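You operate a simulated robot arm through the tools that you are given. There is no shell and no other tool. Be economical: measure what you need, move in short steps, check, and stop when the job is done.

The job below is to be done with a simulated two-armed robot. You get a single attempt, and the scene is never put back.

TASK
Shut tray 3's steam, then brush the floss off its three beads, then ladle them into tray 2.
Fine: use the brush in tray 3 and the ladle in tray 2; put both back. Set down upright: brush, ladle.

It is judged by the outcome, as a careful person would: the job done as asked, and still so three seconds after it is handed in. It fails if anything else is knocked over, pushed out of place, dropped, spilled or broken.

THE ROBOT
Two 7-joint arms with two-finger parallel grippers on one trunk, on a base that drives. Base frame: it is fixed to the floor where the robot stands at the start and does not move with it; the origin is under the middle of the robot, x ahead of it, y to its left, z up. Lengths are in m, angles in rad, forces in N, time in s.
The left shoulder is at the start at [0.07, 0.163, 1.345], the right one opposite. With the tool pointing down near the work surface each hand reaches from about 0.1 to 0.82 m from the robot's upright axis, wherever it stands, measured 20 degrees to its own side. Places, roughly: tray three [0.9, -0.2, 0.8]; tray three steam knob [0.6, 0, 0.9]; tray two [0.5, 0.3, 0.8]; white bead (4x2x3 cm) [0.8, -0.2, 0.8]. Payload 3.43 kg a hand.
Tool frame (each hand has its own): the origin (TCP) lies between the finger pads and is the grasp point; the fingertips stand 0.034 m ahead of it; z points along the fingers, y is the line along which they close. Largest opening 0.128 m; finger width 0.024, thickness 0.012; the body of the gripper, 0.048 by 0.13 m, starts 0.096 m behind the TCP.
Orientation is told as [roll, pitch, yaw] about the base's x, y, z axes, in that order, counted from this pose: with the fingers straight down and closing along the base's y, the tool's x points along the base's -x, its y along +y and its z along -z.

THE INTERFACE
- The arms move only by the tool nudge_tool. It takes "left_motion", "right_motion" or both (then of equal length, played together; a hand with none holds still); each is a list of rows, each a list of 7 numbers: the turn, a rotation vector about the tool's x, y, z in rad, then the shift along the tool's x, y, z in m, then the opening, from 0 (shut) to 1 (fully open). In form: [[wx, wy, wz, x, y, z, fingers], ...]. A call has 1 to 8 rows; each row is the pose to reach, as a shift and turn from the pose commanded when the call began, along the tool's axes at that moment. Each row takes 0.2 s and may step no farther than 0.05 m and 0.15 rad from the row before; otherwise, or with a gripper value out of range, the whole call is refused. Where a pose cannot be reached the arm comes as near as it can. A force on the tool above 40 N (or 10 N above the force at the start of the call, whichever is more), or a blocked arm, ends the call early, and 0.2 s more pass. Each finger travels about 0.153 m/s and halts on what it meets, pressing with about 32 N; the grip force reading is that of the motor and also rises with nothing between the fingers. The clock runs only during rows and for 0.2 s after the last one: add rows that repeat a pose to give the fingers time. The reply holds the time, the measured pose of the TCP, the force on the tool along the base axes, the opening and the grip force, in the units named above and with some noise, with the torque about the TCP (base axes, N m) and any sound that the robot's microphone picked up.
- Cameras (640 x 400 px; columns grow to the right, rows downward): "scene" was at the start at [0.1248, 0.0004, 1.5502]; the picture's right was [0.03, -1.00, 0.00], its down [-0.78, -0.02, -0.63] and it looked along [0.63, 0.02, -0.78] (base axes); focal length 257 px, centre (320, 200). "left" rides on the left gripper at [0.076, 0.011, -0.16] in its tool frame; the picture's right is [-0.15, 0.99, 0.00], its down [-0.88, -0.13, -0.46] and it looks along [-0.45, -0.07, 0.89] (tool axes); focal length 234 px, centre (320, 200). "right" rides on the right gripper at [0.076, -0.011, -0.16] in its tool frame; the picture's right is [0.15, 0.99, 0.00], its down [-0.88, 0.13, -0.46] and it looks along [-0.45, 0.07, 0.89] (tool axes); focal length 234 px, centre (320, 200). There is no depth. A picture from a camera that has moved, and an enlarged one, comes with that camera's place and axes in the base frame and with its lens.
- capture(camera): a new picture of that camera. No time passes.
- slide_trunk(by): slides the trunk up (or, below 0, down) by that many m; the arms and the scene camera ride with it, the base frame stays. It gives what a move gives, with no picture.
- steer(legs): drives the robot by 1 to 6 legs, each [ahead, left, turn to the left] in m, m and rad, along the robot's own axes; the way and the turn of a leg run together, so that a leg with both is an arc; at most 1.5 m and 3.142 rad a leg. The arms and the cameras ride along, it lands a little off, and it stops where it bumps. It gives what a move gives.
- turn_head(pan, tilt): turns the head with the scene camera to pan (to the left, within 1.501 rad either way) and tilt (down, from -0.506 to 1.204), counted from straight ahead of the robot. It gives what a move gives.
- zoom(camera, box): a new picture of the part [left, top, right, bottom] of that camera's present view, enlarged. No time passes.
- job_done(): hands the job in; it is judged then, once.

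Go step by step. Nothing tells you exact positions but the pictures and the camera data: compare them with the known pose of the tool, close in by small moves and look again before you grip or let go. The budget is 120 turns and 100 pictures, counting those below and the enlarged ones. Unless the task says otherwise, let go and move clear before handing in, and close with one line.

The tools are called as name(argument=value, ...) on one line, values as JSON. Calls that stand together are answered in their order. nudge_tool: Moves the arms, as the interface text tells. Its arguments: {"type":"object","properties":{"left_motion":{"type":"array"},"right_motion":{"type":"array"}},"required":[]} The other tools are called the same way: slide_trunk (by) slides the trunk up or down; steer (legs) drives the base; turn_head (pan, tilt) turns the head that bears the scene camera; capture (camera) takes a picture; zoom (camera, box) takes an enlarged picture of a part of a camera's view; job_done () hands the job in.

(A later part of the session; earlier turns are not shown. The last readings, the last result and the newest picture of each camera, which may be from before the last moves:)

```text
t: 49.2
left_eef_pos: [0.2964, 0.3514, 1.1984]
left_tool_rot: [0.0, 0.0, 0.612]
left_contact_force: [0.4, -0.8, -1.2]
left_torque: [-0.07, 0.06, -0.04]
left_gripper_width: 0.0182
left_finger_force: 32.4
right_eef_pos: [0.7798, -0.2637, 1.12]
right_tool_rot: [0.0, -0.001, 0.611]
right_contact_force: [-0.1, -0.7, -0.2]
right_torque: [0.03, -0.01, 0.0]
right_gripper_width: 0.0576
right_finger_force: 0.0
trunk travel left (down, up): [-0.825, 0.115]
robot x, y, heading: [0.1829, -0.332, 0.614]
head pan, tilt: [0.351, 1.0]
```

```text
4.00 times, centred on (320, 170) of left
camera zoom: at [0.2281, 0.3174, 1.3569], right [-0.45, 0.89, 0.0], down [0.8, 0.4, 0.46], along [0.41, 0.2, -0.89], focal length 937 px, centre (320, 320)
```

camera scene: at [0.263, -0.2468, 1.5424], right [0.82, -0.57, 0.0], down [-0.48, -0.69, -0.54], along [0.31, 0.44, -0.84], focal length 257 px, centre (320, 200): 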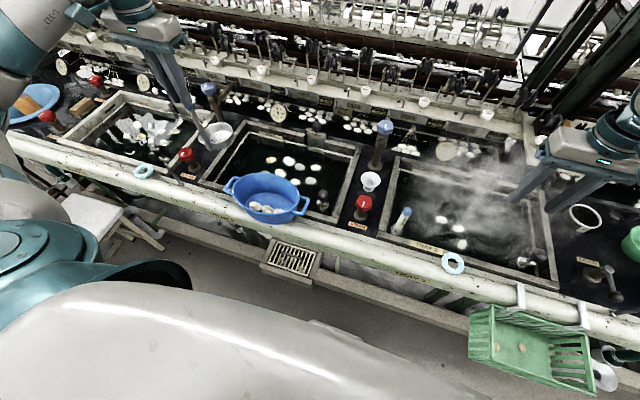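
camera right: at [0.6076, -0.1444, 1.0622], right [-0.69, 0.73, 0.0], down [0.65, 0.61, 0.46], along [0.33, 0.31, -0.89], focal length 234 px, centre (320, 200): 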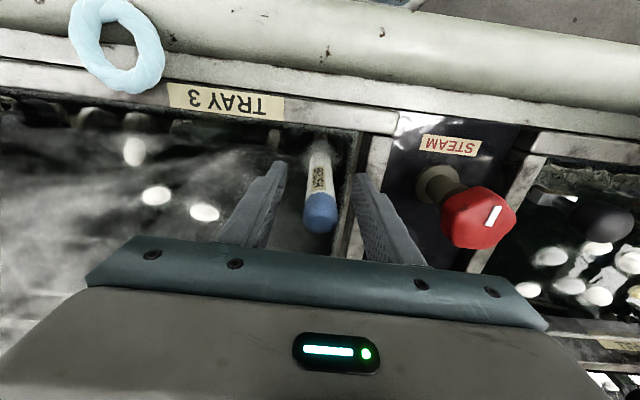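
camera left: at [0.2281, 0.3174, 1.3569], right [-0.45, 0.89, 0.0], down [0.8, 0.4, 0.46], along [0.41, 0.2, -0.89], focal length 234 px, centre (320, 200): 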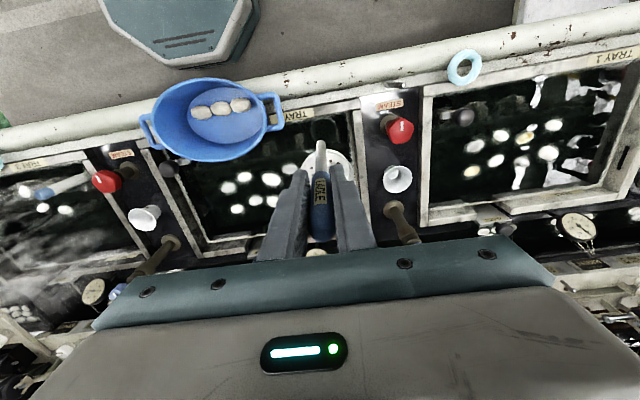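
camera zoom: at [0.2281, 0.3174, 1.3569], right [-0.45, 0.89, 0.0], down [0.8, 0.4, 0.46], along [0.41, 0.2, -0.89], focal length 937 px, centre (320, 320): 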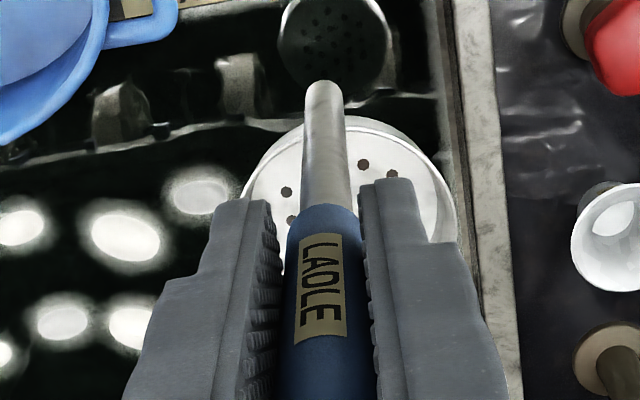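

The ladle bowl is about 0.10 m across, centred 0.05 m ahead of the handle, its bottom about 0.195 m below the TCP. I'll move the right hand well to the right and back, raise the ladle a bit, then shift the base 0.15 m right.

nudge_tool(right_motion=[[0, 0, 0, 0.01, -0.03, -0.03, 0.45], [0, 0, 0, 0.025, -0.07, -0.05, 0.45], [0, 0, 0, 0.04, -0.11, -0.07, 0.45], [0, 0, 0, 0.055, -0.15, -0.08, 0.45], [0, 0, 0, 0.07, -0.19, -0.08, 0.45], [0, 0, 0, 0.085, -0.23, -0.08, 0.45], [0, 0, 0, 0.1, -0.27, -0.08, 0.45], [0, 0, 0, 0.1, -0.27, -0.08, 0.45]], left_motion=[[0, 0, 0, 0, 0, -0.02, 0], [0, 0, 0, 0, 0, -0.04, 0], [0, 0, 0, 0, -0.03, -0.04, 0], [0, 0, 0, 0, -0.07, -0.04, 0], [0, 0, 0, 0, -0.11, -0.04, 0], [0, 0, 0, 0, -0.15, -0.04, 0], [0, 0, 0, 0, -0.19, -0.04, 0], [0, 0, 0, 0, -0.23, -0.04, 0]])

steer(legs=[[0.0, -0.15, 0.0]])

turn_head(pan=-0.1, tilt=0.95)

capture(camera="scene")

```text
t: 51.0
left_eef_pos: [0.4287, 0.1615, 1.2388]
left_tool_rot: [0.001, 0.002, 0.614]
left_contact_force: [0.8, 0.4, -1.4]
left_torque: [-0.02, 0.07, 0.02]
left_gripper_width: 0.0184
left_finger_force: 32.1
right_eef_pos: [0.8567, -0.5423, 1.1998]
right_tool_rot: [0.002, 0.001, 0.614]
right_contact_force: [0.4, 0.4, -0.4]
right_torque: [-0.01, 0.05, 0.02]
right_gripper_width: 0.0576
right_finger_force: 0.1
trunk travel left (down, up): [-0.825, 0.115]
robot x, y, heading: [0.1856, -0.3322, 0.614]
head pan, tilt: [0.351, 1.0]
```

```text
t: 52.4
left_eef_pos: [0.5124, 0.0403, 1.2387]
left_tool_rot: [-0.003, 0.0, 0.614]
left_contact_force: [-0.2, 0.4, -0.9]
left_torque: [-0.06, 0.08, 0.0]
left_gripper_width: 0.0184
left_finger_force: 31.8
right_eef_pos: [0.942, -0.6639, 1.2022]
right_tool_rot: [-0.002, 0.0, 0.614]
right_contact_force: [0.2, 0.3, 1.0]
right_torque: [-0.04, -0.02, 0.01]
right_gripper_width: 0.0576
right_finger_force: 0.0
trunk travel left (down, up): [-0.825, 0.115]
robot x, y, heading: [0.2706, -0.4592, 0.617]
head pan, tilt: [0.351, 1.0]
```

```text
t: 53.3
left_eef_pos: [0.5128, 0.0389, 1.2399]
left_tool_rot: [0.0, 0.001, 0.616]
left_contact_force: [-0.7, 0.7, -1.8]
left_torque: [-0.05, 0.07, 0.0]
left_gripper_width: 0.0181
left_finger_force: 32.1
right_eef_pos: [0.9429, -0.6667, 1.2005]
right_tool_rot: [0.001, 0.0, 0.615]
right_contact_force: [0.1, -1.1, -0.5]
right_torque: [-0.01, 0.0, -0.01]
right_gripper_width: 0.0577
right_finger_force: 0.0
trunk travel left (down, up): [-0.825, 0.115]
robot x, y, heading: [0.2734, -0.4545, 0.612]
head pan, tilt: [-0.099, 0.949]
```

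```text
28 pictures are left
camera scene: at [0.3745, -0.3938, 1.546], right [0.49, -0.87, 0.0], down [-0.71, -0.4, -0.58], along [0.51, 0.29, -0.81], focal length 257 px, centre (320, 200)
```

scene: 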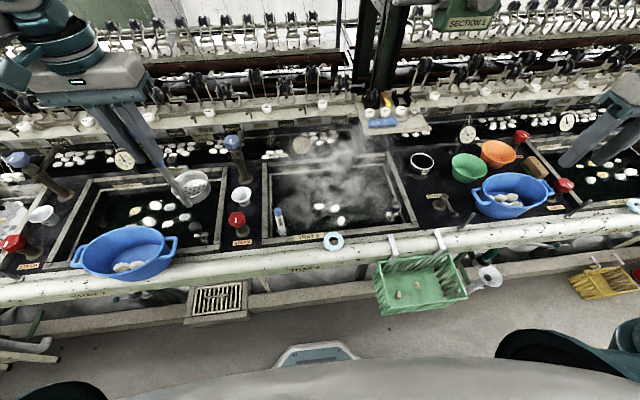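

zoom(camera="scene", box=[260, 150, 420, 250])

```text
4.00 times, centred on (340, 200) of scene
camera zoom: at [0.3745, -0.3938, 1.546], right [0.49, -0.87, 0.0], down [-0.71, -0.4, -0.58], along [0.51, 0.29, -0.81], focal length 1029 px, centre (240, 200)
```

zoom: 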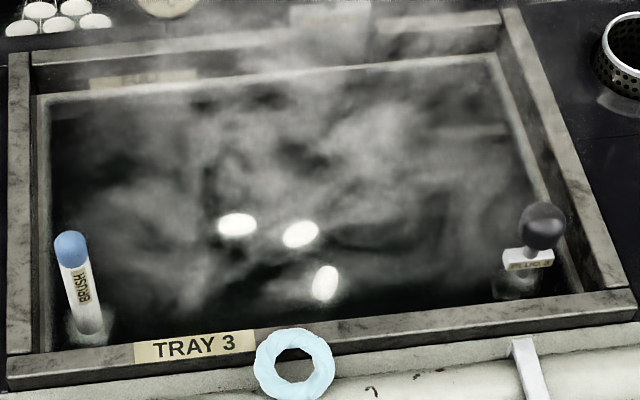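

Beads haven't drifted: A(n .580, s .584), B(.564, .638), C(.514, .651). I'll carry the ladle to a clear entry spot right of the beads (TCP n≈0.492, s≈0.728).

nudge_tool(left_motion=[[0, 0, 0, -0.005, -0.048, 0, 0], [0, 0, 0, -0.01, -0.096, 0, 0], [0, 0, 0, -0.015, -0.144, 0, 0], [0, 0, 0, -0.02, -0.192, 0, 0], [0, 0, 0, -0.025, -0.24, 0, 0], [0, 0, 0, -0.03, -0.288, 0, 0], [0, 0, 0, -0.035, -0.336, 0, 0], [0, 0, 0, -0.04, -0.384, 0, 0]])

nudge_tool(left_motion=[[0, 0, 0, -0.005, -0.041, 0, 0], [0, 0, 0, -0.01, -0.082, 0, 0], [0, 0, 0, -0.01, -0.082, 0.04, 0], [0, 0, 0, -0.01, -0.082, 0.08, 0], [0, 0, 0, -0.01, -0.082, 0.12, 0], [0, 0, 0, -0.01, -0.082, 0.16, 0], [0, 0, 0, -0.01, -0.082, 0.16, 0]])

zoom(camera="scene", box=[260, 110, 440, 250])

capture(camera="left")

```text
t: 55.1
left_eef_pos: [0.7683, -0.257, 1.241]
left_tool_rot: [0.001, 0.0, 0.617]
left_contact_force: [0.8, -0.1, -1.4]
left_torque: [-0.02, 0.08, -0.01]
left_gripper_width: 0.0183
left_finger_force: 31.8
right_eef_pos: [0.9448, -0.6684, 1.1995]
right_tool_rot: [0.003, 0.001, 0.616]
right_contact_force: [0.1, -0.7, -0.2]
right_torque: [0.03, 0.01, -0.03]
right_gripper_width: 0.0575
right_finger_force: 0.1
trunk travel left (down, up): [-0.825, 0.115]
robot x, y, heading: [0.2754, -0.4587, 0.614]
head pan, tilt: [-0.099, 0.949]
```

```text
t: 56.7
left_eef_pos: [0.8259, -0.3104, 1.0805]
left_tool_rot: [-0.001, 0.001, 0.614]
left_contact_force: [0.0, -0.4, -0.9]
left_torque: [-0.05, 0.04, -0.01]
left_gripper_width: 0.0183
left_finger_force: 32.1
right_eef_pos: [0.9436, -0.6651, 1.2025]
right_tool_rot: [0.0, 0.001, 0.614]
right_contact_force: [-0.4, 0.5, 0.1]
right_torque: [-0.02, -0.02, 0.02]
right_gripper_width: 0.0574
right_finger_force: 0.0
trunk travel left (down, up): [-0.825, 0.115]
robot x, y, heading: [0.2698, -0.4545, 0.616]
head pan, tilt: [-0.099, 0.949]
```

```text
2.86 times, centred on (350, 180) of scene
camera zoom: at [0.3741, -0.3936, 1.546], right [0.49, -0.87, 0.0], down [-0.71, -0.4, -0.58], along [0.51, 0.29, -0.81], focal length 735 px, centre (234, 257)
```

zoom: 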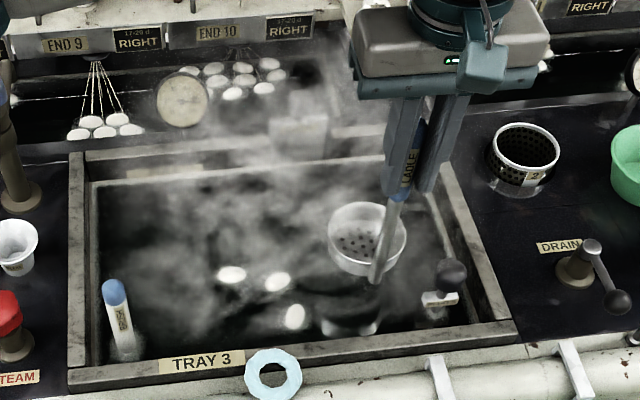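

```text
25 pictures are left
camera left: at [0.7578, -0.3457, 1.24], right [-0.45, 0.89, 0.0], down [0.79, 0.4, 0.46], along [0.41, 0.21, -0.89], focal length 234 px, centre (320, 200)
```

left: 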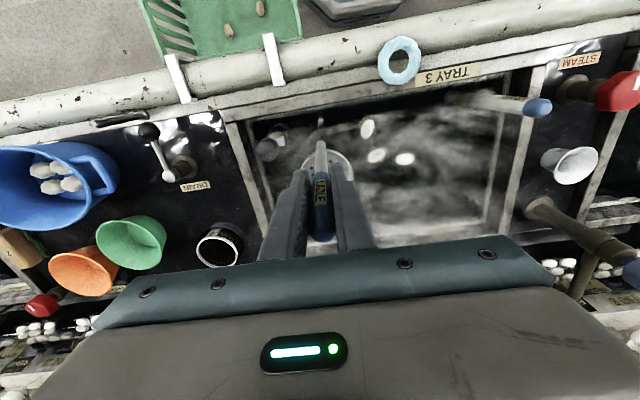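

The bowl hangs in clear water right of the beads. Lowering it to just above the tray floor.

nudge_tool(left_motion=[[0, 0, 0, 0.003, 0, 0.035, 0], [0, 0, 0, 0.006, 0, 0.07, 0], [0, 0, 0, 0.006, 0, 0.095, 0], [0, 0, 0, 0.006, 0, 0.115, 0], [0, 0, 0, 0.006, 0, 0.125, 0], [0, 0, 0, 0.006, 0, 0.125, 0]])

zoom(camera="scene", box=[290, 130, 430, 240])

```text
t: 58.1
left_eef_pos: [0.8191, -0.3166, 0.9529]
left_tool_rot: [-0.001, -0.001, 0.617]
left_contact_force: [-0.6, 0.4, -1.4]
left_torque: [-0.06, 0.04, -0.01]
left_gripper_width: 0.0184
left_finger_force: 32.0
right_eef_pos: [0.9435, -0.6656, 1.2009]
right_tool_rot: [-0.002, 0.001, 0.615]
right_contact_force: [0.4, -0.2, -0.4]
right_torque: [0.0, -0.01, 0.01]
right_gripper_width: 0.0578
right_finger_force: 0.0
trunk travel left (down, up): [-0.825, 0.115]
robot x, y, heading: [0.2707, -0.46, 0.614]
head pan, tilt: [-0.099, 0.949]
```

```text
3.64 times, centred on (360, 185) of scene
camera zoom: at [0.3743, -0.3935, 1.546], right [0.49, -0.87, 0.0], down [-0.71, -0.4, -0.58], along [0.51, 0.29, -0.81], focal length 936 px, centre (174, 254)
```

zoom: 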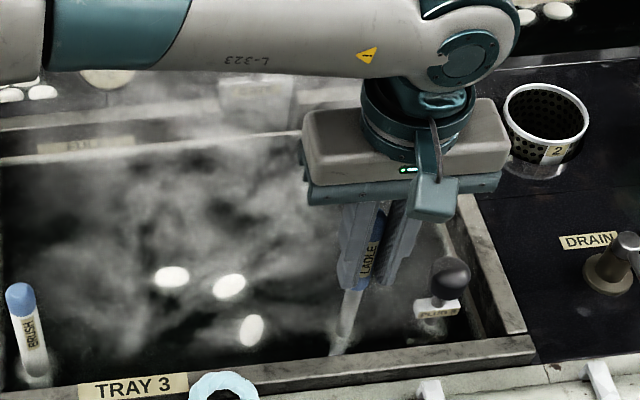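

Bowl submerged, beads undisturbed. Sliding it left under B and C, then lifting slowly.

nudge_tool(left_motion=[[0, 0, 0, 0, 0.02, 0, 0], [0, 0, 0, 0, 0.04, 0, 0], [0, 0, 0, 0, 0.06, 0, 0], [0, 0, 0, 0, 0.078, 0, 0], [0, 0, 0, 0, 0.078, 0, 0]])

zoom(camera="scene", box=[290, 150, 420, 240])

```text
t: 59.3
left_eef_pos: [0.7738, -0.2545, 0.9538]
left_tool_rot: [-0.001, 0.0, 0.615]
left_contact_force: [-0.2, -0.4, -1.2]
left_torque: [-0.03, 0.12, -0.02]
left_gripper_width: 0.0184
left_finger_force: 32.1
right_eef_pos: [0.9435, -0.6655, 1.201]
right_tool_rot: [0.002, 0.0, 0.615]
right_contact_force: [0.2, -0.1, 0.2]
right_torque: [0.05, -0.01, -0.04]
right_gripper_width: 0.0578
right_finger_force: 0.1
trunk travel left (down, up): [-0.825, 0.115]
robot x, y, heading: [0.2745, -0.457, 0.61]
head pan, tilt: [-0.099, 0.949]
```

```text
4.44 times, centred on (355, 195) of scene
camera zoom: at [0.3747, -0.3941, 1.546], right [0.49, -0.87, 0.0], down [-0.71, -0.4, -0.58], along [0.51, 0.29, -0.81], focal length 1144 px, centre (164, 222)
```

zoom: 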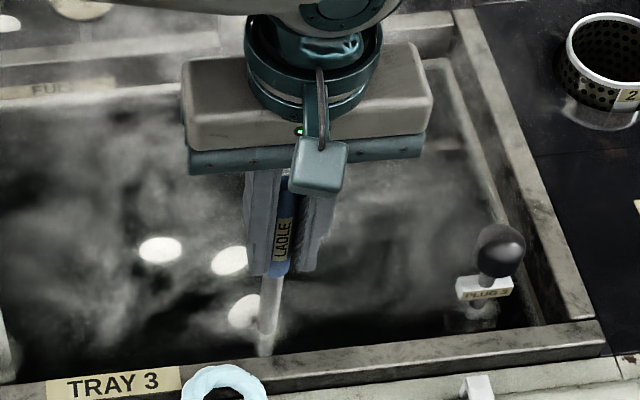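

B and C are nearly over the bowl. One more centimetre left, then a slow lift.

nudge_tool(left_motion=[[0, 0, 0, -0.004, 0.01, 0, 0], [0, 0, 0, -0.004, 0.01, 0, 0], [0, 0, 0, -0.004, 0.01, -0.012, 0], [0, 0, 0, -0.004, 0.01, -0.024, 0], [0, 0, 0, -0.004, 0.01, -0.036, 0], [0, 0, 0, -0.004, 0.01, -0.048, 0], [0, 0, 0, -0.004, 0.01, -0.065, 0], [0, 0, 0, -0.004, 0.01, -0.085, 0]])

zoom(camera="scene", box=[290, 150, 420, 240])

```text
t: 61.1
left_eef_pos: [0.7716, -0.2428, 1.0401]
left_tool_rot: [-0.001, -0.001, 0.617]
left_contact_force: [-0.2, 0.1, -0.6]
left_torque: [-0.04, 0.07, 0.0]
left_gripper_width: 0.0184
left_finger_force: 31.8
right_eef_pos: [0.9426, -0.6672, 1.2016]
right_tool_rot: [0.0, 0.001, 0.615]
right_contact_force: [0.1, 0.3, 0.1]
right_torque: [-0.01, 0.0, -0.04]
right_gripper_width: 0.0576
right_finger_force: 0.1
trunk travel left (down, up): [-0.825, 0.115]
robot x, y, heading: [0.2749, -0.4549, 0.61]
head pan, tilt: [-0.099, 0.949]
```

```text
4.44 times, centred on (355, 195) of scene
camera zoom: at [0.3742, -0.3939, 1.546], right [0.49, -0.87, 0.0], down [-0.71, -0.4, -0.58], along [0.51, 0.29, -0.81], focal length 1144 px, centre (164, 222)
```

zoom: 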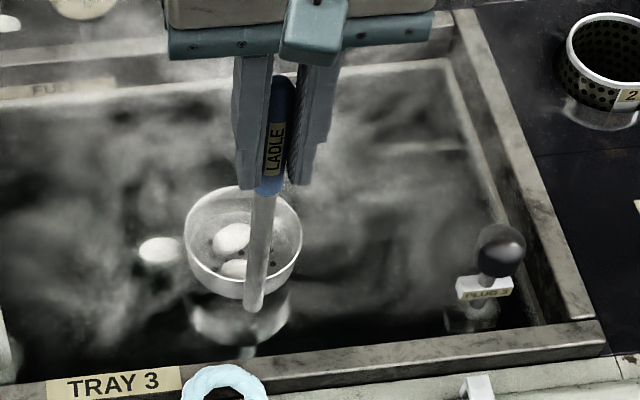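

B and C are in the ladle. Raising it, then moving the base 0.2 m left towards tray 2.

nudge_tool(left_motion=[[0, 0, 0, 0, 0, -0.02, 0], [0, 0, 0, 0, 0, -0.05, 0], [0, 0, 0, 0, 0, -0.085, 0], [0, 0, 0, 0, 0, -0.12, 0], [0, 0, 0, 0, 0, -0.155, 0], [0, 0, 0, 0, 0, -0.185, 0], [0, 0, 0, 0, 0, -0.2, 0], [0, 0, 0, 0, 0, -0.2, 0]])

steer(legs=[[0.0, 0.2, 0.0]])

capture(camera="left")

```text
t: 62.9
left_eef_pos: [0.7716, -0.2422, 1.2385]
left_tool_rot: [-0.001, 0.001, 0.617]
left_contact_force: [-0.1, -0.6, -1.9]
left_torque: [-0.05, 0.08, 0.0]
left_gripper_width: 0.0183
left_finger_force: 32.3
right_eef_pos: [0.9437, -0.6656, 1.2023]
right_tool_rot: [-0.001, 0.0, 0.614]
right_contact_force: [-0.3, 0.1, 0.2]
right_torque: [-0.02, -0.03, 0.02]
right_gripper_width: 0.0575
right_finger_force: 0.1
trunk travel left (down, up): [-0.825, 0.115]
robot x, y, heading: [0.2739, -0.4552, 0.608]
head pan, tilt: [-0.099, 0.949]
```

```text
t: 64.5
left_eef_pos: [0.6582, -0.0825, 1.2377]
left_tool_rot: [0.002, 0.001, 0.61]
left_contact_force: [0.3, -0.6, -2.1]
left_torque: [-0.01, 0.05, 0.01]
left_gripper_width: 0.0182
left_finger_force: 31.8
right_eef_pos: [0.829, -0.5062, 1.2006]
right_tool_rot: [0.003, 0.0, 0.61]
right_contact_force: [-0.1, -1.2, -0.5]
right_torque: [0.02, 0.0, 0.01]
right_gripper_width: 0.0577
right_finger_force: 0.1
trunk travel left (down, up): [-0.825, 0.115]
robot x, y, heading: [0.1562, -0.2899, 0.607]
head pan, tilt: [-0.099, 0.949]
```

```text
21 pictures are left
camera left: at [0.5906, -0.1158, 1.3973], right [-0.45, 0.9, 0.0], down [0.8, 0.4, 0.46], along [0.41, 0.2, -0.89], focal length 234 px, centre (320, 200)
```

left: 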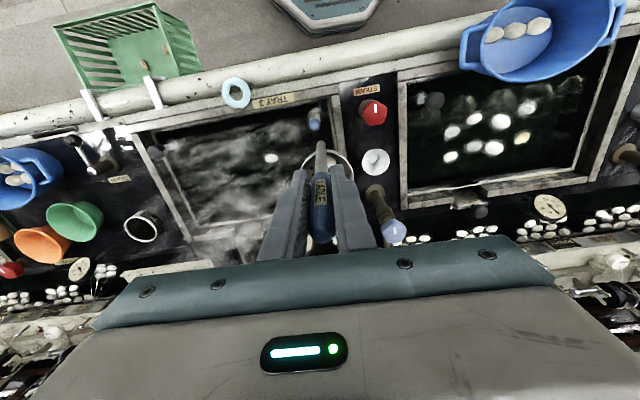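

Moving the ladle along to above tray 2's free left side.

nudge_tool(left_motion=[[0, 0, 0, 0, 0.03, 0, 0], [0, 0, 0, 0, 0.075, 0, 0], [0, 0, 0, 0, 0.12, 0, 0], [0, 0, 0, 0, 0.165, 0, 0], [0, 0, 0, 0, 0.21, 0, 0], [0, 0, 0, 0, 0.255, 0, 0], [0, 0, 0, 0, 0.285, 0, 0], [0, 0, 0, 0, 0.3, 0, 0]])

nudge_tool(left_motion=[[0, 0, 0, -0.005, 0.03, 0, 0], [0, 0, 0, -0.015, 0.07, 0, 0], [0, 0, 0, -0.025, 0.11, 0, 0], [0, 0, 0, -0.035, 0.15, 0, 0], [0, 0, 0, -0.045, 0.19, 0, 0], [0, 0, 0, -0.055, 0.23, 0, 0], [0, 0, 0, -0.061, 0.256, 0, 0], [0, 0, 0, -0.061, 0.256, 0, 0]])

capture(camera="left")

```text
t: 66.3
left_eef_pos: [0.4837, 0.1659, 1.2388]
left_tool_rot: [-0.001, 0.001, 0.61]
left_contact_force: [-0.4, -0.2, -1.7]
left_torque: [-0.02, 0.06, -0.04]
left_gripper_width: 0.0183
left_finger_force: 32.1
right_eef_pos: [0.8274, -0.5057, 1.2001]
right_tool_rot: [0.0, -0.001, 0.608]
right_contact_force: [0.0, -0.1, -0.7]
right_torque: [-0.01, 0.04, -0.02]
right_gripper_width: 0.0576
right_finger_force: 0.1
trunk travel left (down, up): [-0.825, 0.115]
robot x, y, heading: [0.1559, -0.2875, 0.608]
head pan, tilt: [-0.099, 0.949]
```

```text
t: 68.1
left_eef_pos: [0.3882, 0.4102, 1.2404]
left_tool_rot: [0.001, 0.001, 0.609]
left_contact_force: [-0.6, 0.2, -1.5]
left_torque: [-0.05, 0.05, -0.02]
left_gripper_width: 0.0181
left_finger_force: 31.4
right_eef_pos: [0.8267, -0.5052, 1.2007]
right_tool_rot: [0.0, 0.0, 0.609]
right_contact_force: [-1.0, 0.9, -0.8]
right_torque: [0.01, 0.03, 0.01]
right_gripper_width: 0.0578
right_finger_force: 0.0
trunk travel left (down, up): [-0.825, 0.115]
robot x, y, heading: [0.1503, -0.2914, 0.605]
head pan, tilt: [-0.099, 0.949]
```

```text
20 pictures are left
camera left: at [0.32, 0.3767, 1.3974], right [-0.45, 0.9, 0.0], down [0.8, 0.4, 0.46], along [0.41, 0.2, -0.89], focal length 234 px, centre (320, 200)
```

left: 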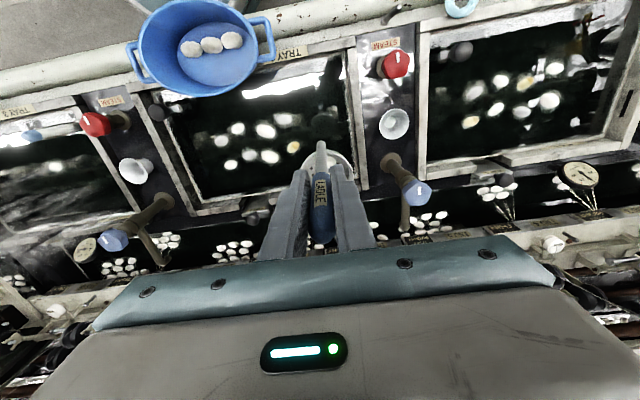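

zoom(camera="left", box=[200, 70, 380, 210])

```text
2.86 times, centred on (290, 140) of left
camera zoom: at [0.32, 0.3767, 1.3974], right [-0.45, 0.9, 0.0], down [0.8, 0.4, 0.46], along [0.41, 0.2, -0.89], focal length 669 px, centre (406, 371)
```

zoom: 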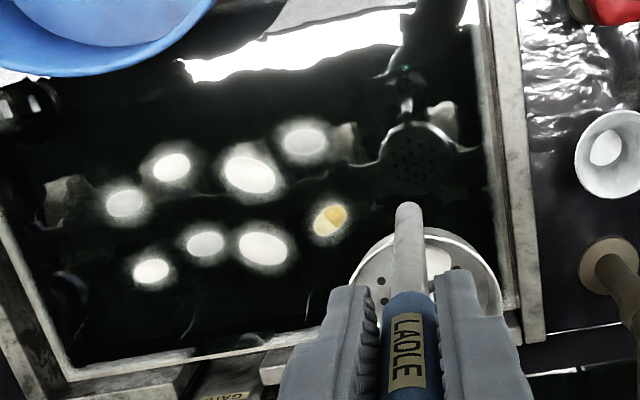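

Both beads are visible in the bowl, and the water below it is free. Lowering it into tray 2 so the beads float out.

nudge_tool(left_motion=[[0, 0, 0, 0, 0, 0.03, 0], [0, 0, 0, 0, 0, 0.075, 0], [0, 0, 0, 0, 0, 0.12, 0], [0, 0, 0, 0, 0, 0.16, 0], [0, 0, 0, 0, 0, 0.19, 0], [0, 0, 0, 0, 0, 0.21, 0], [0, 0, 0, 0, 0, 0.225, 0], [0, 0, 0, 0, 0, 0.235, 0]])

nudge_tool(left_motion=[[0, 0, 0, 0, 0, 0.01, 0], [0, 0, 0, 0, 0, 0.02, 0], [0, 0, 0, 0, 0, 0.03, 0], [0, 0, 0, 0, 0, 0.04, 0], [0, 0, 0, 0, 0, 0.05, 0], [0, 0, 0, 0, 0, 0.05, 0], [0, 0, 0, 0, 0, 0.05, 0]])

turn_head(pan=0.35, tilt=1.0)

capture(camera="left")

zoom(camera="scene", box=[160, 90, 330, 230])

```text
t: 69.9
left_eef_pos: [0.3903, 0.41, 1.0043]
left_tool_rot: [-0.001, 0.001, 0.608]
left_contact_force: [-0.9, 0.9, -1.3]
left_torque: [-0.02, 0.06, -0.01]
left_gripper_width: 0.0184
left_finger_force: 32.2
right_eef_pos: [0.8263, -0.5044, 1.2019]
right_tool_rot: [0.001, 0.0, 0.608]
right_contact_force: [0.3, 1.1, -0.2]
right_torque: [0.01, 0.0, -0.01]
right_gripper_width: 0.0574
right_finger_force: 0.0
trunk travel left (down, up): [-0.825, 0.115]
robot x, y, heading: [0.1577, -0.2887, 0.612]
head pan, tilt: [-0.099, 0.949]
```

```text
t: 71.5
left_eef_pos: [0.387, 0.4098, 0.9529]
left_tool_rot: [0.001, -0.002, 0.61]
left_contact_force: [0.7, -0.6, -1.7]
left_torque: [-0.05, 0.07, 0.01]
left_gripper_width: 0.0182
left_finger_force: 32.0
right_eef_pos: [0.8261, -0.5043, 1.2012]
right_tool_rot: [0.0, 0.0, 0.608]
right_contact_force: [-0.8, 0.4, -1.1]
right_torque: [0.02, -0.01, -0.01]
right_gripper_width: 0.0576
right_finger_force: 0.0
trunk travel left (down, up): [-0.825, 0.115]
robot x, y, heading: [0.1518, -0.2917, 0.612]
head pan, tilt: [-0.099, 0.949]
```

```text
t: 72.4
left_eef_pos: [0.3892, 0.4099, 0.9532]
left_tool_rot: [0.0, -0.001, 0.607]
left_contact_force: [-0.6, -0.1, -1.9]
left_torque: [-0.06, 0.05, -0.02]
left_gripper_width: 0.0186
left_finger_force: 32.0
right_eef_pos: [0.8268, -0.505, 1.2008]
right_tool_rot: [-0.001, 0.0, 0.61]
right_contact_force: [0.4, -1.0, -0.9]
right_torque: [0.0, -0.02, 0.04]
right_gripper_width: 0.0575
right_finger_force: 0.0
trunk travel left (down, up): [-0.825, 0.115]
robot x, y, heading: [0.1568, -0.2921, 0.609]
head pan, tilt: [0.351, 1.0]
```

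```text
18 pictures are left
camera left: at [0.3194, 0.3769, 1.1114], right [-0.45, 0.9, 0.0], down [0.8, 0.4, 0.46], along [0.41, 0.2, -0.89], focal length 234 px, centre (320, 200)
```

left: 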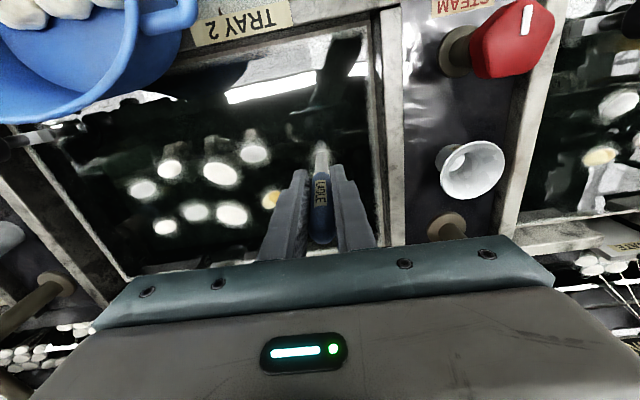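

```text
2.86 times, centred on (245, 160) of scene
camera zoom: at [0.2356, -0.2072, 1.5424], right [0.82, -0.58, 0.0], down [-0.48, -0.69, -0.54], along [0.31, 0.44, -0.84], focal length 735 px, centre (534, 314)
```

zoom: 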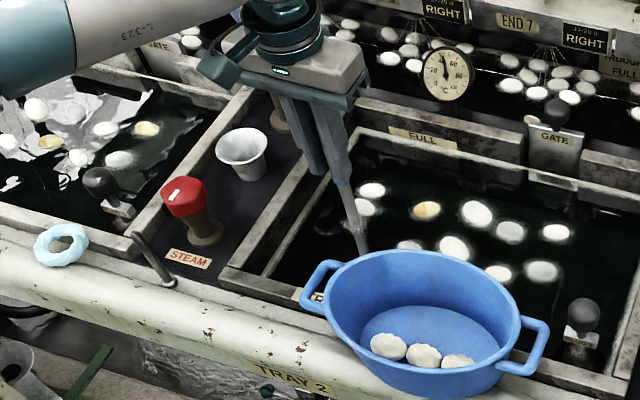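

The two beads float above the bowl. Sliding the submerged ladle back toward me from under them, then lifting out.

nudge_tool(left_motion=[[0, 0, 0, 0.02, 0, 0, 0], [0, 0, 0, 0.04, 0, 0, 0], [0, 0, 0, 0.06, 0, 0, 0], [0, 0, 0, 0.08, 0, 0, 0], [0, 0, 0, 0.102, 0.002, 0, 0], [0, 0, 0, 0.102, 0.002, 0, 0]])

nudge_tool(left_motion=[[0, 0, 0, 0, 0, -0.02, 0], [0, 0, 0, 0, 0, -0.05, 0], [0, 0, 0, 0, 0, -0.09, 0], [0, 0, 0, 0, 0, -0.13, 0], [0, 0, 0, 0, 0, -0.17, 0], [0, 0, 0, 0, 0, -0.21, 0], [0, 0, 0, 0, 0, -0.25, 0], [0, 0, 0, 0, 0, -0.285, 0]])

zoom(camera="scene", box=[160, 90, 330, 230])

```text
t: 73.8
left_eef_pos: [0.3043, 0.3545, 0.9538]
left_tool_rot: [-0.003, 0.0, 0.61]
left_contact_force: [-0.3, 0.1, -1.7]
left_torque: [-0.05, 0.05, -0.01]
left_gripper_width: 0.0183
left_finger_force: 31.9
right_eef_pos: [0.8267, -0.5046, 1.202]
right_tool_rot: [-0.001, 0.001, 0.609]
right_contact_force: [0.2, 1.0, 0.3]
right_torque: [0.0, 0.03, 0.01]
right_gripper_width: 0.0576
right_finger_force: 0.0
trunk travel left (down, up): [-0.825, 0.115]
robot x, y, heading: [0.1564, -0.2925, 0.608]
head pan, tilt: [0.351, 1.0]
```

```text
t: 75.6
left_eef_pos: [0.3036, 0.3545, 1.2401]
left_tool_rot: [0.002, 0.002, 0.608]
left_contact_force: [-0.2, -0.5, -1.5]
left_torque: [0.0, 0.08, 0.01]
left_gripper_width: 0.0182
left_finger_force: 32.5
right_eef_pos: [0.8243, -0.5063, 1.1997]
right_tool_rot: [0.002, -0.002, 0.609]
right_contact_force: [-0.2, -0.3, -0.4]
right_torque: [0.01, -0.01, 0.0]
right_gripper_width: 0.0577
right_finger_force: 0.1
trunk travel left (down, up): [-0.825, 0.115]
robot x, y, heading: [0.1551, -0.2901, 0.609]
head pan, tilt: [0.351, 1.0]
```

```text
2.86 times, centred on (245, 160) of scene
camera zoom: at [0.2355, -0.2085, 1.5424], right [0.82, -0.57, 0.0], down [-0.48, -0.69, -0.54], along [0.31, 0.44, -0.84], focal length 735 px, centre (534, 314)
```

zoom: 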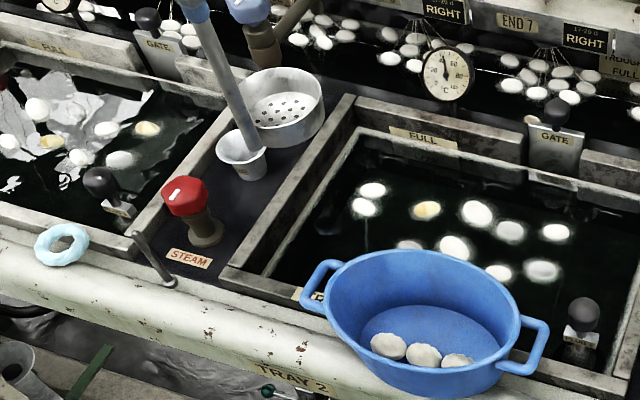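

The ladle is empty and B and C float in tray 2. Going back for bead A, entering the water to its right.

nudge_tool(left_motion=[[0, 0, 0, 0, -0.048, 0, 0], [0, 0, 0, 0, -0.096, 0, 0], [0, 0, 0, 0, -0.144, 0, 0], [0, 0, 0, 0, -0.192, 0, 0], [0, 0, 0, 0, -0.24, 0, 0], [0, 0, 0, 0, -0.288, 0, 0], [0, 0, 0, 0, -0.336, 0, 0], [0, 0, 0, 0, -0.384, 0, 0]])

nudge_tool(left_motion=[[0, 0, 0, 0, -0.049, 0, 0], [0, 0, 0, 0, -0.098, 0, 0], [0, 0, 0, 0, -0.147, 0, 0], [0, 0, 0, 0, -0.196, 0, 0], [0, 0, 0, -0.01, -0.244, 0, 0], [0, 0, 0, -0.035, -0.286, 0, 0], [0, 0, 0, -0.06, -0.328, 0, 0], [0, 0, 0, -0.075, -0.37, 0, 0]])

turn_head(pan=-0.4, tilt=0.95)

nudge_tool(left_motion=[[0, 0, 0, -0.007, -0.036, 0, 0], [0, 0, 0, -0.007, -0.036, 0.05, 0], [0, 0, 0, -0.007, -0.036, 0.1, 0], [0, 0, 0, -0.007, -0.036, 0.14, 0], [0, 0, 0, -0.007, -0.036, 0.16, 0], [0, 0, 0, -0.007, -0.036, 0.16, 0]])

zoom(camera="scene", box=[250, 110, 430, 250])

```text
t: 77.4
left_eef_pos: [0.5254, 0.0388, 1.2389]
left_tool_rot: [0.001, 0.0, 0.61]
left_contact_force: [-0.3, -0.5, -2.0]
left_torque: [-0.02, 0.06, 0.02]
left_gripper_width: 0.0183
left_finger_force: 32.1
right_eef_pos: [0.8283, -0.5064, 1.1991]
right_tool_rot: [0.004, 0.002, 0.611]
right_contact_force: [-0.4, -0.6, 0.2]
right_torque: [0.06, 0.02, 0.03]
right_gripper_width: 0.0577
right_finger_force: 0.1
trunk travel left (down, up): [-0.825, 0.115]
robot x, y, heading: [0.1539, -0.2924, 0.608]
head pan, tilt: [0.351, 1.0]
```

```text
t: 79.2
left_eef_pos: [0.7728, -0.1973, 1.2408]
left_tool_rot: [-0.001, -0.002, 0.609]
left_contact_force: [-0.5, -0.3, -1.5]
left_torque: [-0.08, 0.04, 0.02]
left_gripper_width: 0.0181
left_finger_force: 31.9
left hand out of reach, approached as far as the arm can: row 8
right_eef_pos: [0.8271, -0.5054, 1.2012]
right_tool_rot: [-0.001, -0.001, 0.608]
right_contact_force: [-0.2, -0.7, 0.3]
right_torque: [0.0, 0.0, -0.03]
right_gripper_width: 0.0578
right_finger_force: 0.1
trunk travel left (down, up): [-0.825, 0.115]
robot x, y, heading: [0.154, -0.2908, 0.607]
head pan, tilt: [0.351, 1.0]
```

```text
t: 80.3
left_eef_pos: [0.7741, -0.1969, 1.2417]
left_tool_rot: [-0.002, 0.001, 0.609]
left_contact_force: [-0.3, -0.4, -1.4]
left_torque: [-0.04, 0.06, -0.01]
left_gripper_width: 0.0183
left_finger_force: 32.0
right_eef_pos: [0.8254, -0.5039, 1.2001]
right_tool_rot: [0.001, 0.0, 0.609]
right_contact_force: [-0.5, 0.6, 0.0]
right_torque: [-0.02, -0.01, -0.02]
right_gripper_width: 0.0577
right_finger_force: 0.0
trunk travel left (down, up): [-0.825, 0.115]
robot x, y, heading: [0.1554, -0.2917, 0.607]
head pan, tilt: [-0.4, 0.949]
```

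```text
t: 81.7
left_eef_pos: [0.7947, -0.1765, 1.0786]
left_tool_rot: [0.001, 0.003, 0.608]
left_contact_force: [0.1, 0.0, -1.7]
left_torque: [-0.06, 0.11, 0.02]
left_gripper_width: 0.0183
left_finger_force: 31.8
left hand out of reach, approached as far as the arm can: row 1, 2, 3, 4, 5, 6
right_eef_pos: [0.8279, -0.5043, 1.2007]
right_tool_rot: [0.002, 0.003, 0.609]
right_contact_force: [0.0, -0.1, 0.2]
right_torque: [-0.01, -0.02, 0.0]
right_gripper_width: 0.0579
right_finger_force: 0.1
trunk travel left (down, up): [-0.825, 0.115]
robot x, y, heading: [0.1547, -0.2886, 0.61]
head pan, tilt: [-0.4, 0.949]
```

```text
2.86 times, centred on (340, 180) of scene
camera zoom: at [0.2686, -0.2491, 1.5459], right [0.21, -0.98, 0.0], down [-0.8, -0.17, -0.58], along [0.57, 0.12, -0.81], focal length 735 px, centre (263, 257)
```

zoom: 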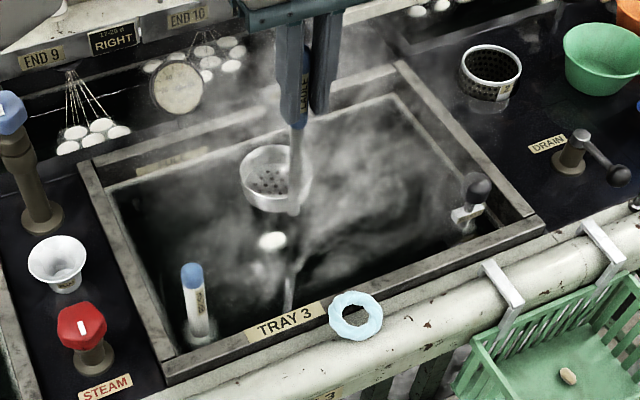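

The arm is at its reach limit here, so I'll shift the base 0.1 m right (the bowl stays inside tray 3's clear space).

steer(legs=[[0.0, -0.1, 0.0]])

```text
t: 82.8
left_eef_pos: [0.8458, -0.2538, 1.0793]
left_tool_rot: [-0.003, 0.001, 0.611]
left_contact_force: [0.1, 0.5, -0.8]
left_torque: [-0.04, 0.04, 0.03]
left_gripper_width: 0.0186
left_finger_force: 32.3
right_eef_pos: [0.8804, -0.5803, 1.2021]
right_tool_rot: [-0.004, 0.001, 0.609]
right_contact_force: [0.5, 0.0, 0.8]
right_torque: [-0.01, -0.01, 0.0]
right_gripper_width: 0.0579
right_finger_force: 0.1
trunk travel left (down, up): [-0.825, 0.115]
robot x, y, heading: [0.2088, -0.3673, 0.607]
head pan, tilt: [-0.4, 0.949]
```

nudge_tool(left_motion=[[0, 0, 0, 0, 0, 0, 0], [0, 0, 0, 0, 0, 0, 0]])

```text
t: 83.5
left_eef_pos: [0.8463, -0.2542, 1.0788]
left_tool_rot: [-0.001, 0.0, 0.61]
left_contact_force: [-0.3, 0.5, -0.2]
left_torque: [-0.09, 0.06, -0.02]
left_gripper_width: 0.0183
left_finger_force: 31.9
right_eef_pos: [0.8793, -0.5816, 1.2015]
right_tool_rot: [-0.002, 0.0, 0.608]
right_contact_force: [-0.2, 0.1, -0.1]
right_torque: [0.04, 0.02, 0.01]
right_gripper_width: 0.0577
right_finger_force: 0.0
trunk travel left (down, up): [-0.825, 0.115]
robot x, y, heading: [0.2112, -0.369, 0.604]
head pan, tilt: [-0.4, 0.949]
```

Steady at s≈0.693. Dipping here and sliding left under bead A.

nudge_tool(left_motion=[[0, 0, 0, 0.012, 0, 0.04, 0], [0, 0, 0, 0.012, 0, 0.075, 0], [0, 0, 0, 0.012, 0, 0.1, 0], [0, 0, 0, 0.012, 0, 0.115, 0], [0, 0, 0, 0.012, 0, 0.125, 0], [0, 0, 0, 0.012, 0, 0.125, 0]])

nudge_tool(left_motion=[[0, 0, 0, 0, 0.02, 0, 0], [0, 0, 0, 0, 0.04, 0, 0], [0, 0, 0, 0, 0.06, 0, 0], [0, 0, 0, 0, 0.08, 0, 0], [0, 0, 0, 0, 0.102, 0, 0], [0, 0, 0, 0, 0.102, 0, 0]])

zoom(camera="scene", box=[230, 130, 390, 250])

```text
t: 84.8
left_eef_pos: [0.8338, -0.2525, 0.9513]
left_tool_rot: [0.0, 0.001, 0.609]
left_contact_force: [0.8, 0.5, -1.1]
left_torque: [-0.03, 0.07, 0.01]
left_gripper_width: 0.0179
left_finger_force: 31.5
left hand out of reach, approached as far as the arm can: row 3, 4, 5, 6
right_eef_pos: [0.8816, -0.5822, 1.2019]
right_tool_rot: [0.001, 0.0, 0.609]
right_contact_force: [-0.1, -0.3, -0.5]
right_torque: [0.01, 0.01, 0.01]
right_gripper_width: 0.0577
right_finger_force: 0.1
trunk travel left (down, up): [-0.825, 0.115]
robot x, y, heading: [0.2085, -0.3698, 0.609]
head pan, tilt: [-0.4, 0.949]
```

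```text
t: 86.2
left_eef_pos: [0.7762, -0.1688, 0.9552]
left_tool_rot: [-0.001, -0.001, 0.608]
left_contact_force: [-0.1, -0.1, -1.7]
left_torque: [-0.03, 0.08, 0.02]
left_gripper_width: 0.0183
left_finger_force: 32.6
right_eef_pos: [0.8795, -0.5828, 1.2014]
right_tool_rot: [0.002, 0.0, 0.609]
right_contact_force: [0.2, -0.5, 1.2]
right_torque: [-0.01, -0.01, 0.02]
right_gripper_width: 0.0575
right_finger_force: 0.1
trunk travel left (down, up): [-0.825, 0.115]
robot x, y, heading: [0.2068, -0.3701, 0.608]
head pan, tilt: [-0.4, 0.949]
```

```text
3.33 times, centred on (310, 190) of scene
camera zoom: at [0.3211, -0.3278, 1.546], right [0.21, -0.98, 0.0], down [-0.8, -0.17, -0.58], along [0.57, 0.12, -0.81], focal length 858 px, centre (353, 233)
```

zoom: 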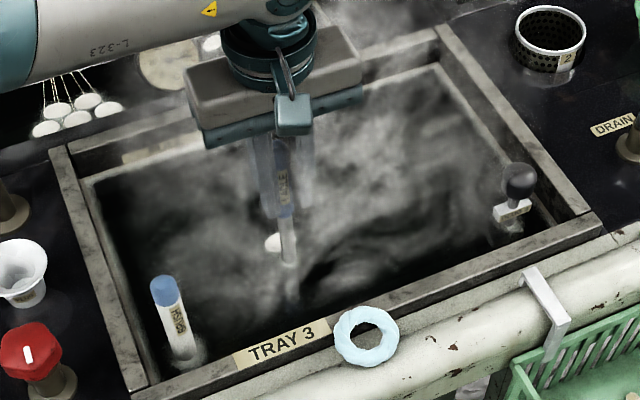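

Bead A is centred over the bowl. Lifting slowly.

nudge_tool(left_motion=[[0, 0, 0, 0, 0, -0.012, 0], [0, 0, 0, 0, 0, -0.024, 0], [0, 0, 0, 0, 0, -0.036, 0], [0, 0, 0, 0, 0, -0.048, 0], [0, 0, 0, 0, 0, -0.065, 0], [0, 0, 0, 0.005, 0, -0.09, 0], [0, 0, 0, 0.015, 0, -0.12, 0], [0, 0, 0, 0.025, 0, -0.15, 0]])

nudge_tool(left_motion=[[0, 0, 0, 0.01, 0, -0.03, 0], [0, 0, 0, 0.02, 0, -0.065, 0], [0, 0, 0, 0.03, 0, -0.1, 0], [0, 0, 0, 0.04, 0, -0.125, 0], [0, 0, 0, 0.045, 0, -0.135, 0], [0, 0, 0, 0.045, 0, -0.135, 0]])

zoom(camera="scene", box=[220, 100, 400, 250])

```text
t: 88.0
left_eef_pos: [0.7547, -0.1828, 1.1027]
left_tool_rot: [0.002, 0.001, 0.61]
left_contact_force: [0.7, -0.9, -1.5]
left_torque: [-0.08, 0.01, -0.01]
left_gripper_width: 0.0181
left_finger_force: 32.0
right_eef_pos: [0.8794, -0.5835, 1.2014]
right_tool_rot: [0.002, 0.001, 0.607]
right_contact_force: [0.5, -0.1, 0.7]
right_torque: [-0.01, 0.02, -0.01]
right_gripper_width: 0.0572
right_finger_force: 0.1
trunk travel left (down, up): [-0.825, 0.115]
robot x, y, heading: [0.2086, -0.3664, 0.608]
head pan, tilt: [-0.4, 0.949]
```

```text
t: 89.5
left_eef_pos: [0.7178, -0.2098, 1.237]
left_tool_rot: [0.0, 0.0, 0.611]
left_contact_force: [0.0, 0.7, -1.2]
left_torque: [-0.03, 0.01, 0.05]
left_gripper_width: 0.0185
left_finger_force: 31.5
right_eef_pos: [0.8806, -0.5826, 1.1997]
right_tool_rot: [0.001, 0.0, 0.609]
right_contact_force: [-0.8, 0.5, 0.3]
right_torque: [0.01, 0.0, -0.01]
right_gripper_width: 0.0578
right_finger_force: 0.1
trunk travel left (down, up): [-0.825, 0.115]
robot x, y, heading: [0.2109, -0.3703, 0.608]
head pan, tilt: [-0.4, 0.949]
```

```text
2.67 times, centred on (310, 175) of scene
camera zoom: at [0.3211, -0.3267, 1.5459], right [0.21, -0.98, 0.0], down [-0.8, -0.17, -0.58], along [0.57, 0.12, -0.81], focal length 686 px, centre (347, 267)
```

zoom: 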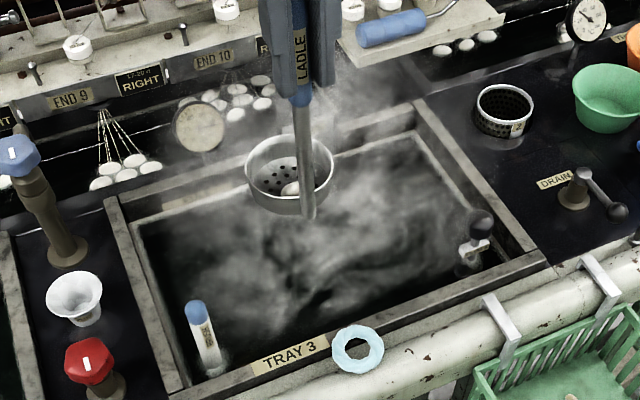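

Bead A is in the ladle and tray 3 is empty of beads. Steam still hangs over tray 3, so I'll check the knob's mark once more.

zoom(camera="scene", box=[225, 220, 275, 260])

```text
10.00 times, centred on (250, 240) of scene
camera zoom: at [0.3211, -0.3267, 1.5459], right [0.21, -0.98, 0.0], down [-0.8, -0.17, -0.58], along [0.57, 0.12, -0.81], focal length 2573 px, centre (1020, -200)
```

zoom: 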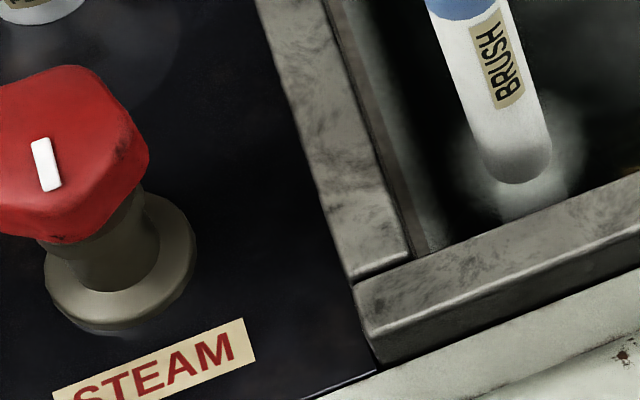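

The mark lines up with the tray 2 shut position, so the valve is at its stop. Now carrying bead A back: base 0.1 m left, then the arm over to tray 2.

steer(legs=[[0.0, 0.1, 0.0]])

nudge_tool(left_motion=[[0, 0, 0, 0, 0.03, 0, 0], [0, 0, 0, 0, 0.075, 0, 0], [0, 0, 0, 0, 0.12, 0, 0], [0, 0, 0, 0, 0.165, 0, 0], [0, 0, 0, 0, 0.21, 0, 0], [0, 0, 0, 0, 0.255, 0, 0], [0, 0, 0, 0, 0.285, 0, 0], [0, 0, 0, 0, 0.3, 0, 0]])

turn_head(pan=0.35, tilt=1.0)

```text
t: 90.6
left_eef_pos: [0.6637, -0.1302, 1.2366]
left_tool_rot: [0.002, 0.0, 0.611]
left_contact_force: [0.5, 0.7, -1.2]
left_torque: [-0.04, 0.05, 0.0]
left_gripper_width: 0.0184
left_finger_force: 32.2
right_eef_pos: [0.826, -0.5031, 1.1997]
right_tool_rot: [0.004, 0.001, 0.612]
right_contact_force: [0.7, -0.3, -0.3]
right_torque: [0.06, 0.0, -0.01]
right_gripper_width: 0.0578
right_finger_force: 0.1
trunk travel left (down, up): [-0.825, 0.115]
robot x, y, heading: [0.1572, -0.285, 0.614]
head pan, tilt: [-0.4, 0.949]
```

```text
t: 92.4
left_eef_pos: [0.4866, 0.1224, 1.2371]
left_tool_rot: [-0.001, 0.0, 0.61]
left_contact_force: [0.4, 0.5, -1.4]
left_torque: [-0.05, 0.03, -0.01]
left_gripper_width: 0.0181
left_finger_force: 32.1
right_eef_pos: [0.8252, -0.5, 1.2013]
right_tool_rot: [-0.001, 0.001, 0.611]
right_contact_force: [-0.2, 0.1, -0.2]
right_torque: [0.01, 0.0, 0.02]
right_gripper_width: 0.0575
right_finger_force: 0.1
trunk travel left (down, up): [-0.825, 0.115]
robot x, y, heading: [0.1559, -0.288, 0.61]
head pan, tilt: [-0.4, 0.949]
```

```text
t: 93.5
left_eef_pos: [0.4853, 0.1205, 1.2374]
left_tool_rot: [0.0, 0.0, 0.611]
left_contact_force: [1.1, -0.1, -1.1]
left_torque: [-0.06, 0.04, -0.03]
left_gripper_width: 0.0184
left_finger_force: 31.7
right_eef_pos: [0.8253, -0.5003, 1.2011]
right_tool_rot: [0.001, -0.002, 0.61]
right_contact_force: [0.5, -0.2, -0.8]
right_torque: [-0.02, 0.03, 0.01]
right_gripper_width: 0.0577
right_finger_force: 0.1
trunk travel left (down, up): [-0.825, 0.115]
robot x, y, heading: [0.1513, -0.2883, 0.608]
head pan, tilt: [0.351, 1.0]
```

nudge_tool(left_motion=[[0, 0, 0, -0.002, 0.03, 0, 0], [0, 0, 0, -0.004, 0.075, 0, 0], [0, 0, 0, -0.006, 0.12, 0, 0], [0, 0, 0, -0.008, 0.165, 0, 0], [0, 0, 0, -0.01, 0.21, 0, 0], [0, 0, 0, -0.0115, 0.25, 0, 0], [0, 0, 0, -0.0115, 0.28, 0, 0], [0, 0, 0, -0.0115, 0.2925, 0, 0]])

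capture(camera="left")

zoom(camera="scene", box=[160, 90, 330, 230])

```text
t: 95.3
left_eef_pos: [0.3322, 0.3673, 1.2379]
left_tool_rot: [0.001, 0.001, 0.612]
left_contact_force: [-0.2, -0.4, -2.1]
left_torque: [-0.05, 0.05, -0.02]
left_gripper_width: 0.0184
left_finger_force: 32.1
right_eef_pos: [0.8247, -0.5002, 1.2023]
right_tool_rot: [0.0, 0.0, 0.611]
right_contact_force: [-0.2, -0.5, -0.5]
right_torque: [-0.02, 0.01, -0.01]
right_gripper_width: 0.0576
right_finger_force: 0.1
trunk travel left (down, up): [-0.825, 0.115]
robot x, y, heading: [0.155, -0.2885, 0.605]
head pan, tilt: [0.351, 1.0]
```

```text
11 pictures are left
camera left: at [0.2631, 0.333, 1.3949], right [-0.45, 0.89, 0.0], down [0.8, 0.4, 0.46], along [0.41, 0.2, -0.89], focal length 234 px, centre (320, 200)
```

left: 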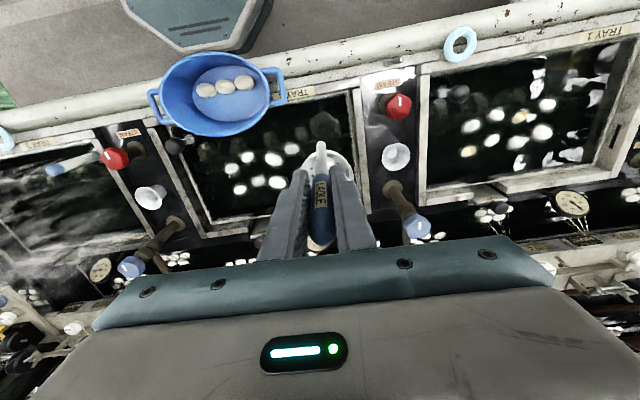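

```text
2.86 times, centred on (245, 160) of scene
camera zoom: at [0.2326, -0.2038, 1.5424], right [0.82, -0.57, 0.0], down [-0.48, -0.69, -0.54], along [0.31, 0.44, -0.84], focal length 735 px, centre (534, 314)
```

zoom: 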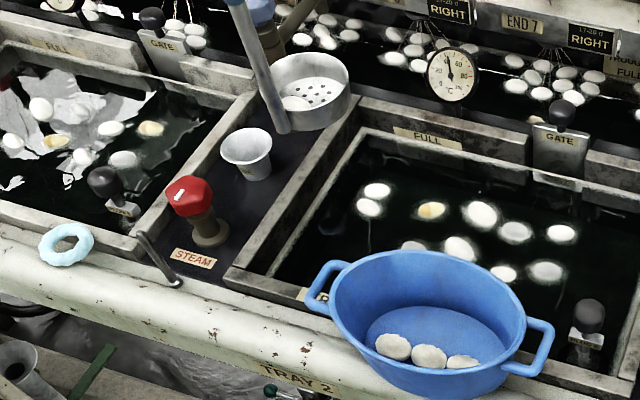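

Bead A is in the bowl; B and C sit just beyond. I'll lower the bowl to half-immersed, nudge B and C gently away, then submerge it fully.

nudge_tool(left_motion=[[0, 0, 0, 0.002, 0.002, 0.03, 0], [0, 0, 0, 0.004, 0.003, 0.075, 0], [0, 0, 0, 0.004, 0.003, 0.12, 0], [0, 0, 0, 0.004, 0.003, 0.165, 0], [0, 0, 0, 0.004, 0.003, 0.2, 0], [0, 0, 0, 0.004, 0.003, 0.225, 0], [0, 0, 0, 0.004, 0.003, 0.242, 0], [0, 0, 0, 0.004, 0.003, 0.25, 0]])

zoom(camera="scene", box=[200, 110, 300, 200])

```text
t: 97.1
left_eef_pos: [0.326, 0.363, 0.9862]
left_tool_rot: [-0.001, 0.0, 0.61]
left_contact_force: [0.6, 0.7, -1.5]
left_torque: [-0.03, 0.06, 0.01]
left_gripper_width: 0.0183
left_finger_force: 32.0
right_eef_pos: [0.8248, -0.4995, 1.2002]
right_tool_rot: [0.001, 0.002, 0.611]
right_contact_force: [-0.1, -0.2, 0.4]
right_torque: [-0.03, 0.0, 0.01]
right_gripper_width: 0.0575
right_finger_force: 0.1
trunk travel left (down, up): [-0.825, 0.115]
robot x, y, heading: [0.1543, -0.2921, 0.611]
head pan, tilt: [0.351, 1.0]
```

```text
4.44 times, centred on (250, 155) of scene
camera zoom: at [0.2329, -0.2038, 1.5424], right [0.82, -0.57, 0.0], down [-0.48, -0.69, -0.54], along [0.31, 0.44, -0.84], focal length 1144 px, centre (631, 400)
```

zoom: 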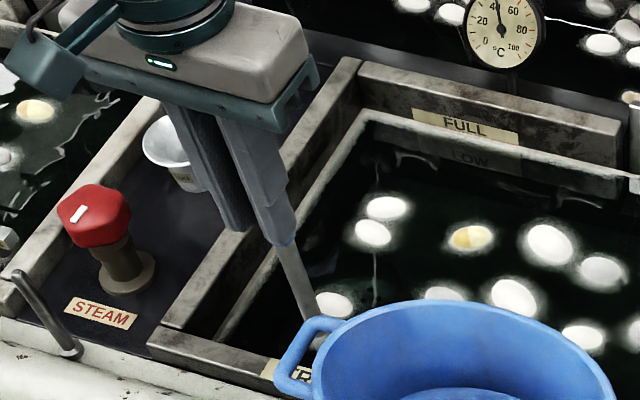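

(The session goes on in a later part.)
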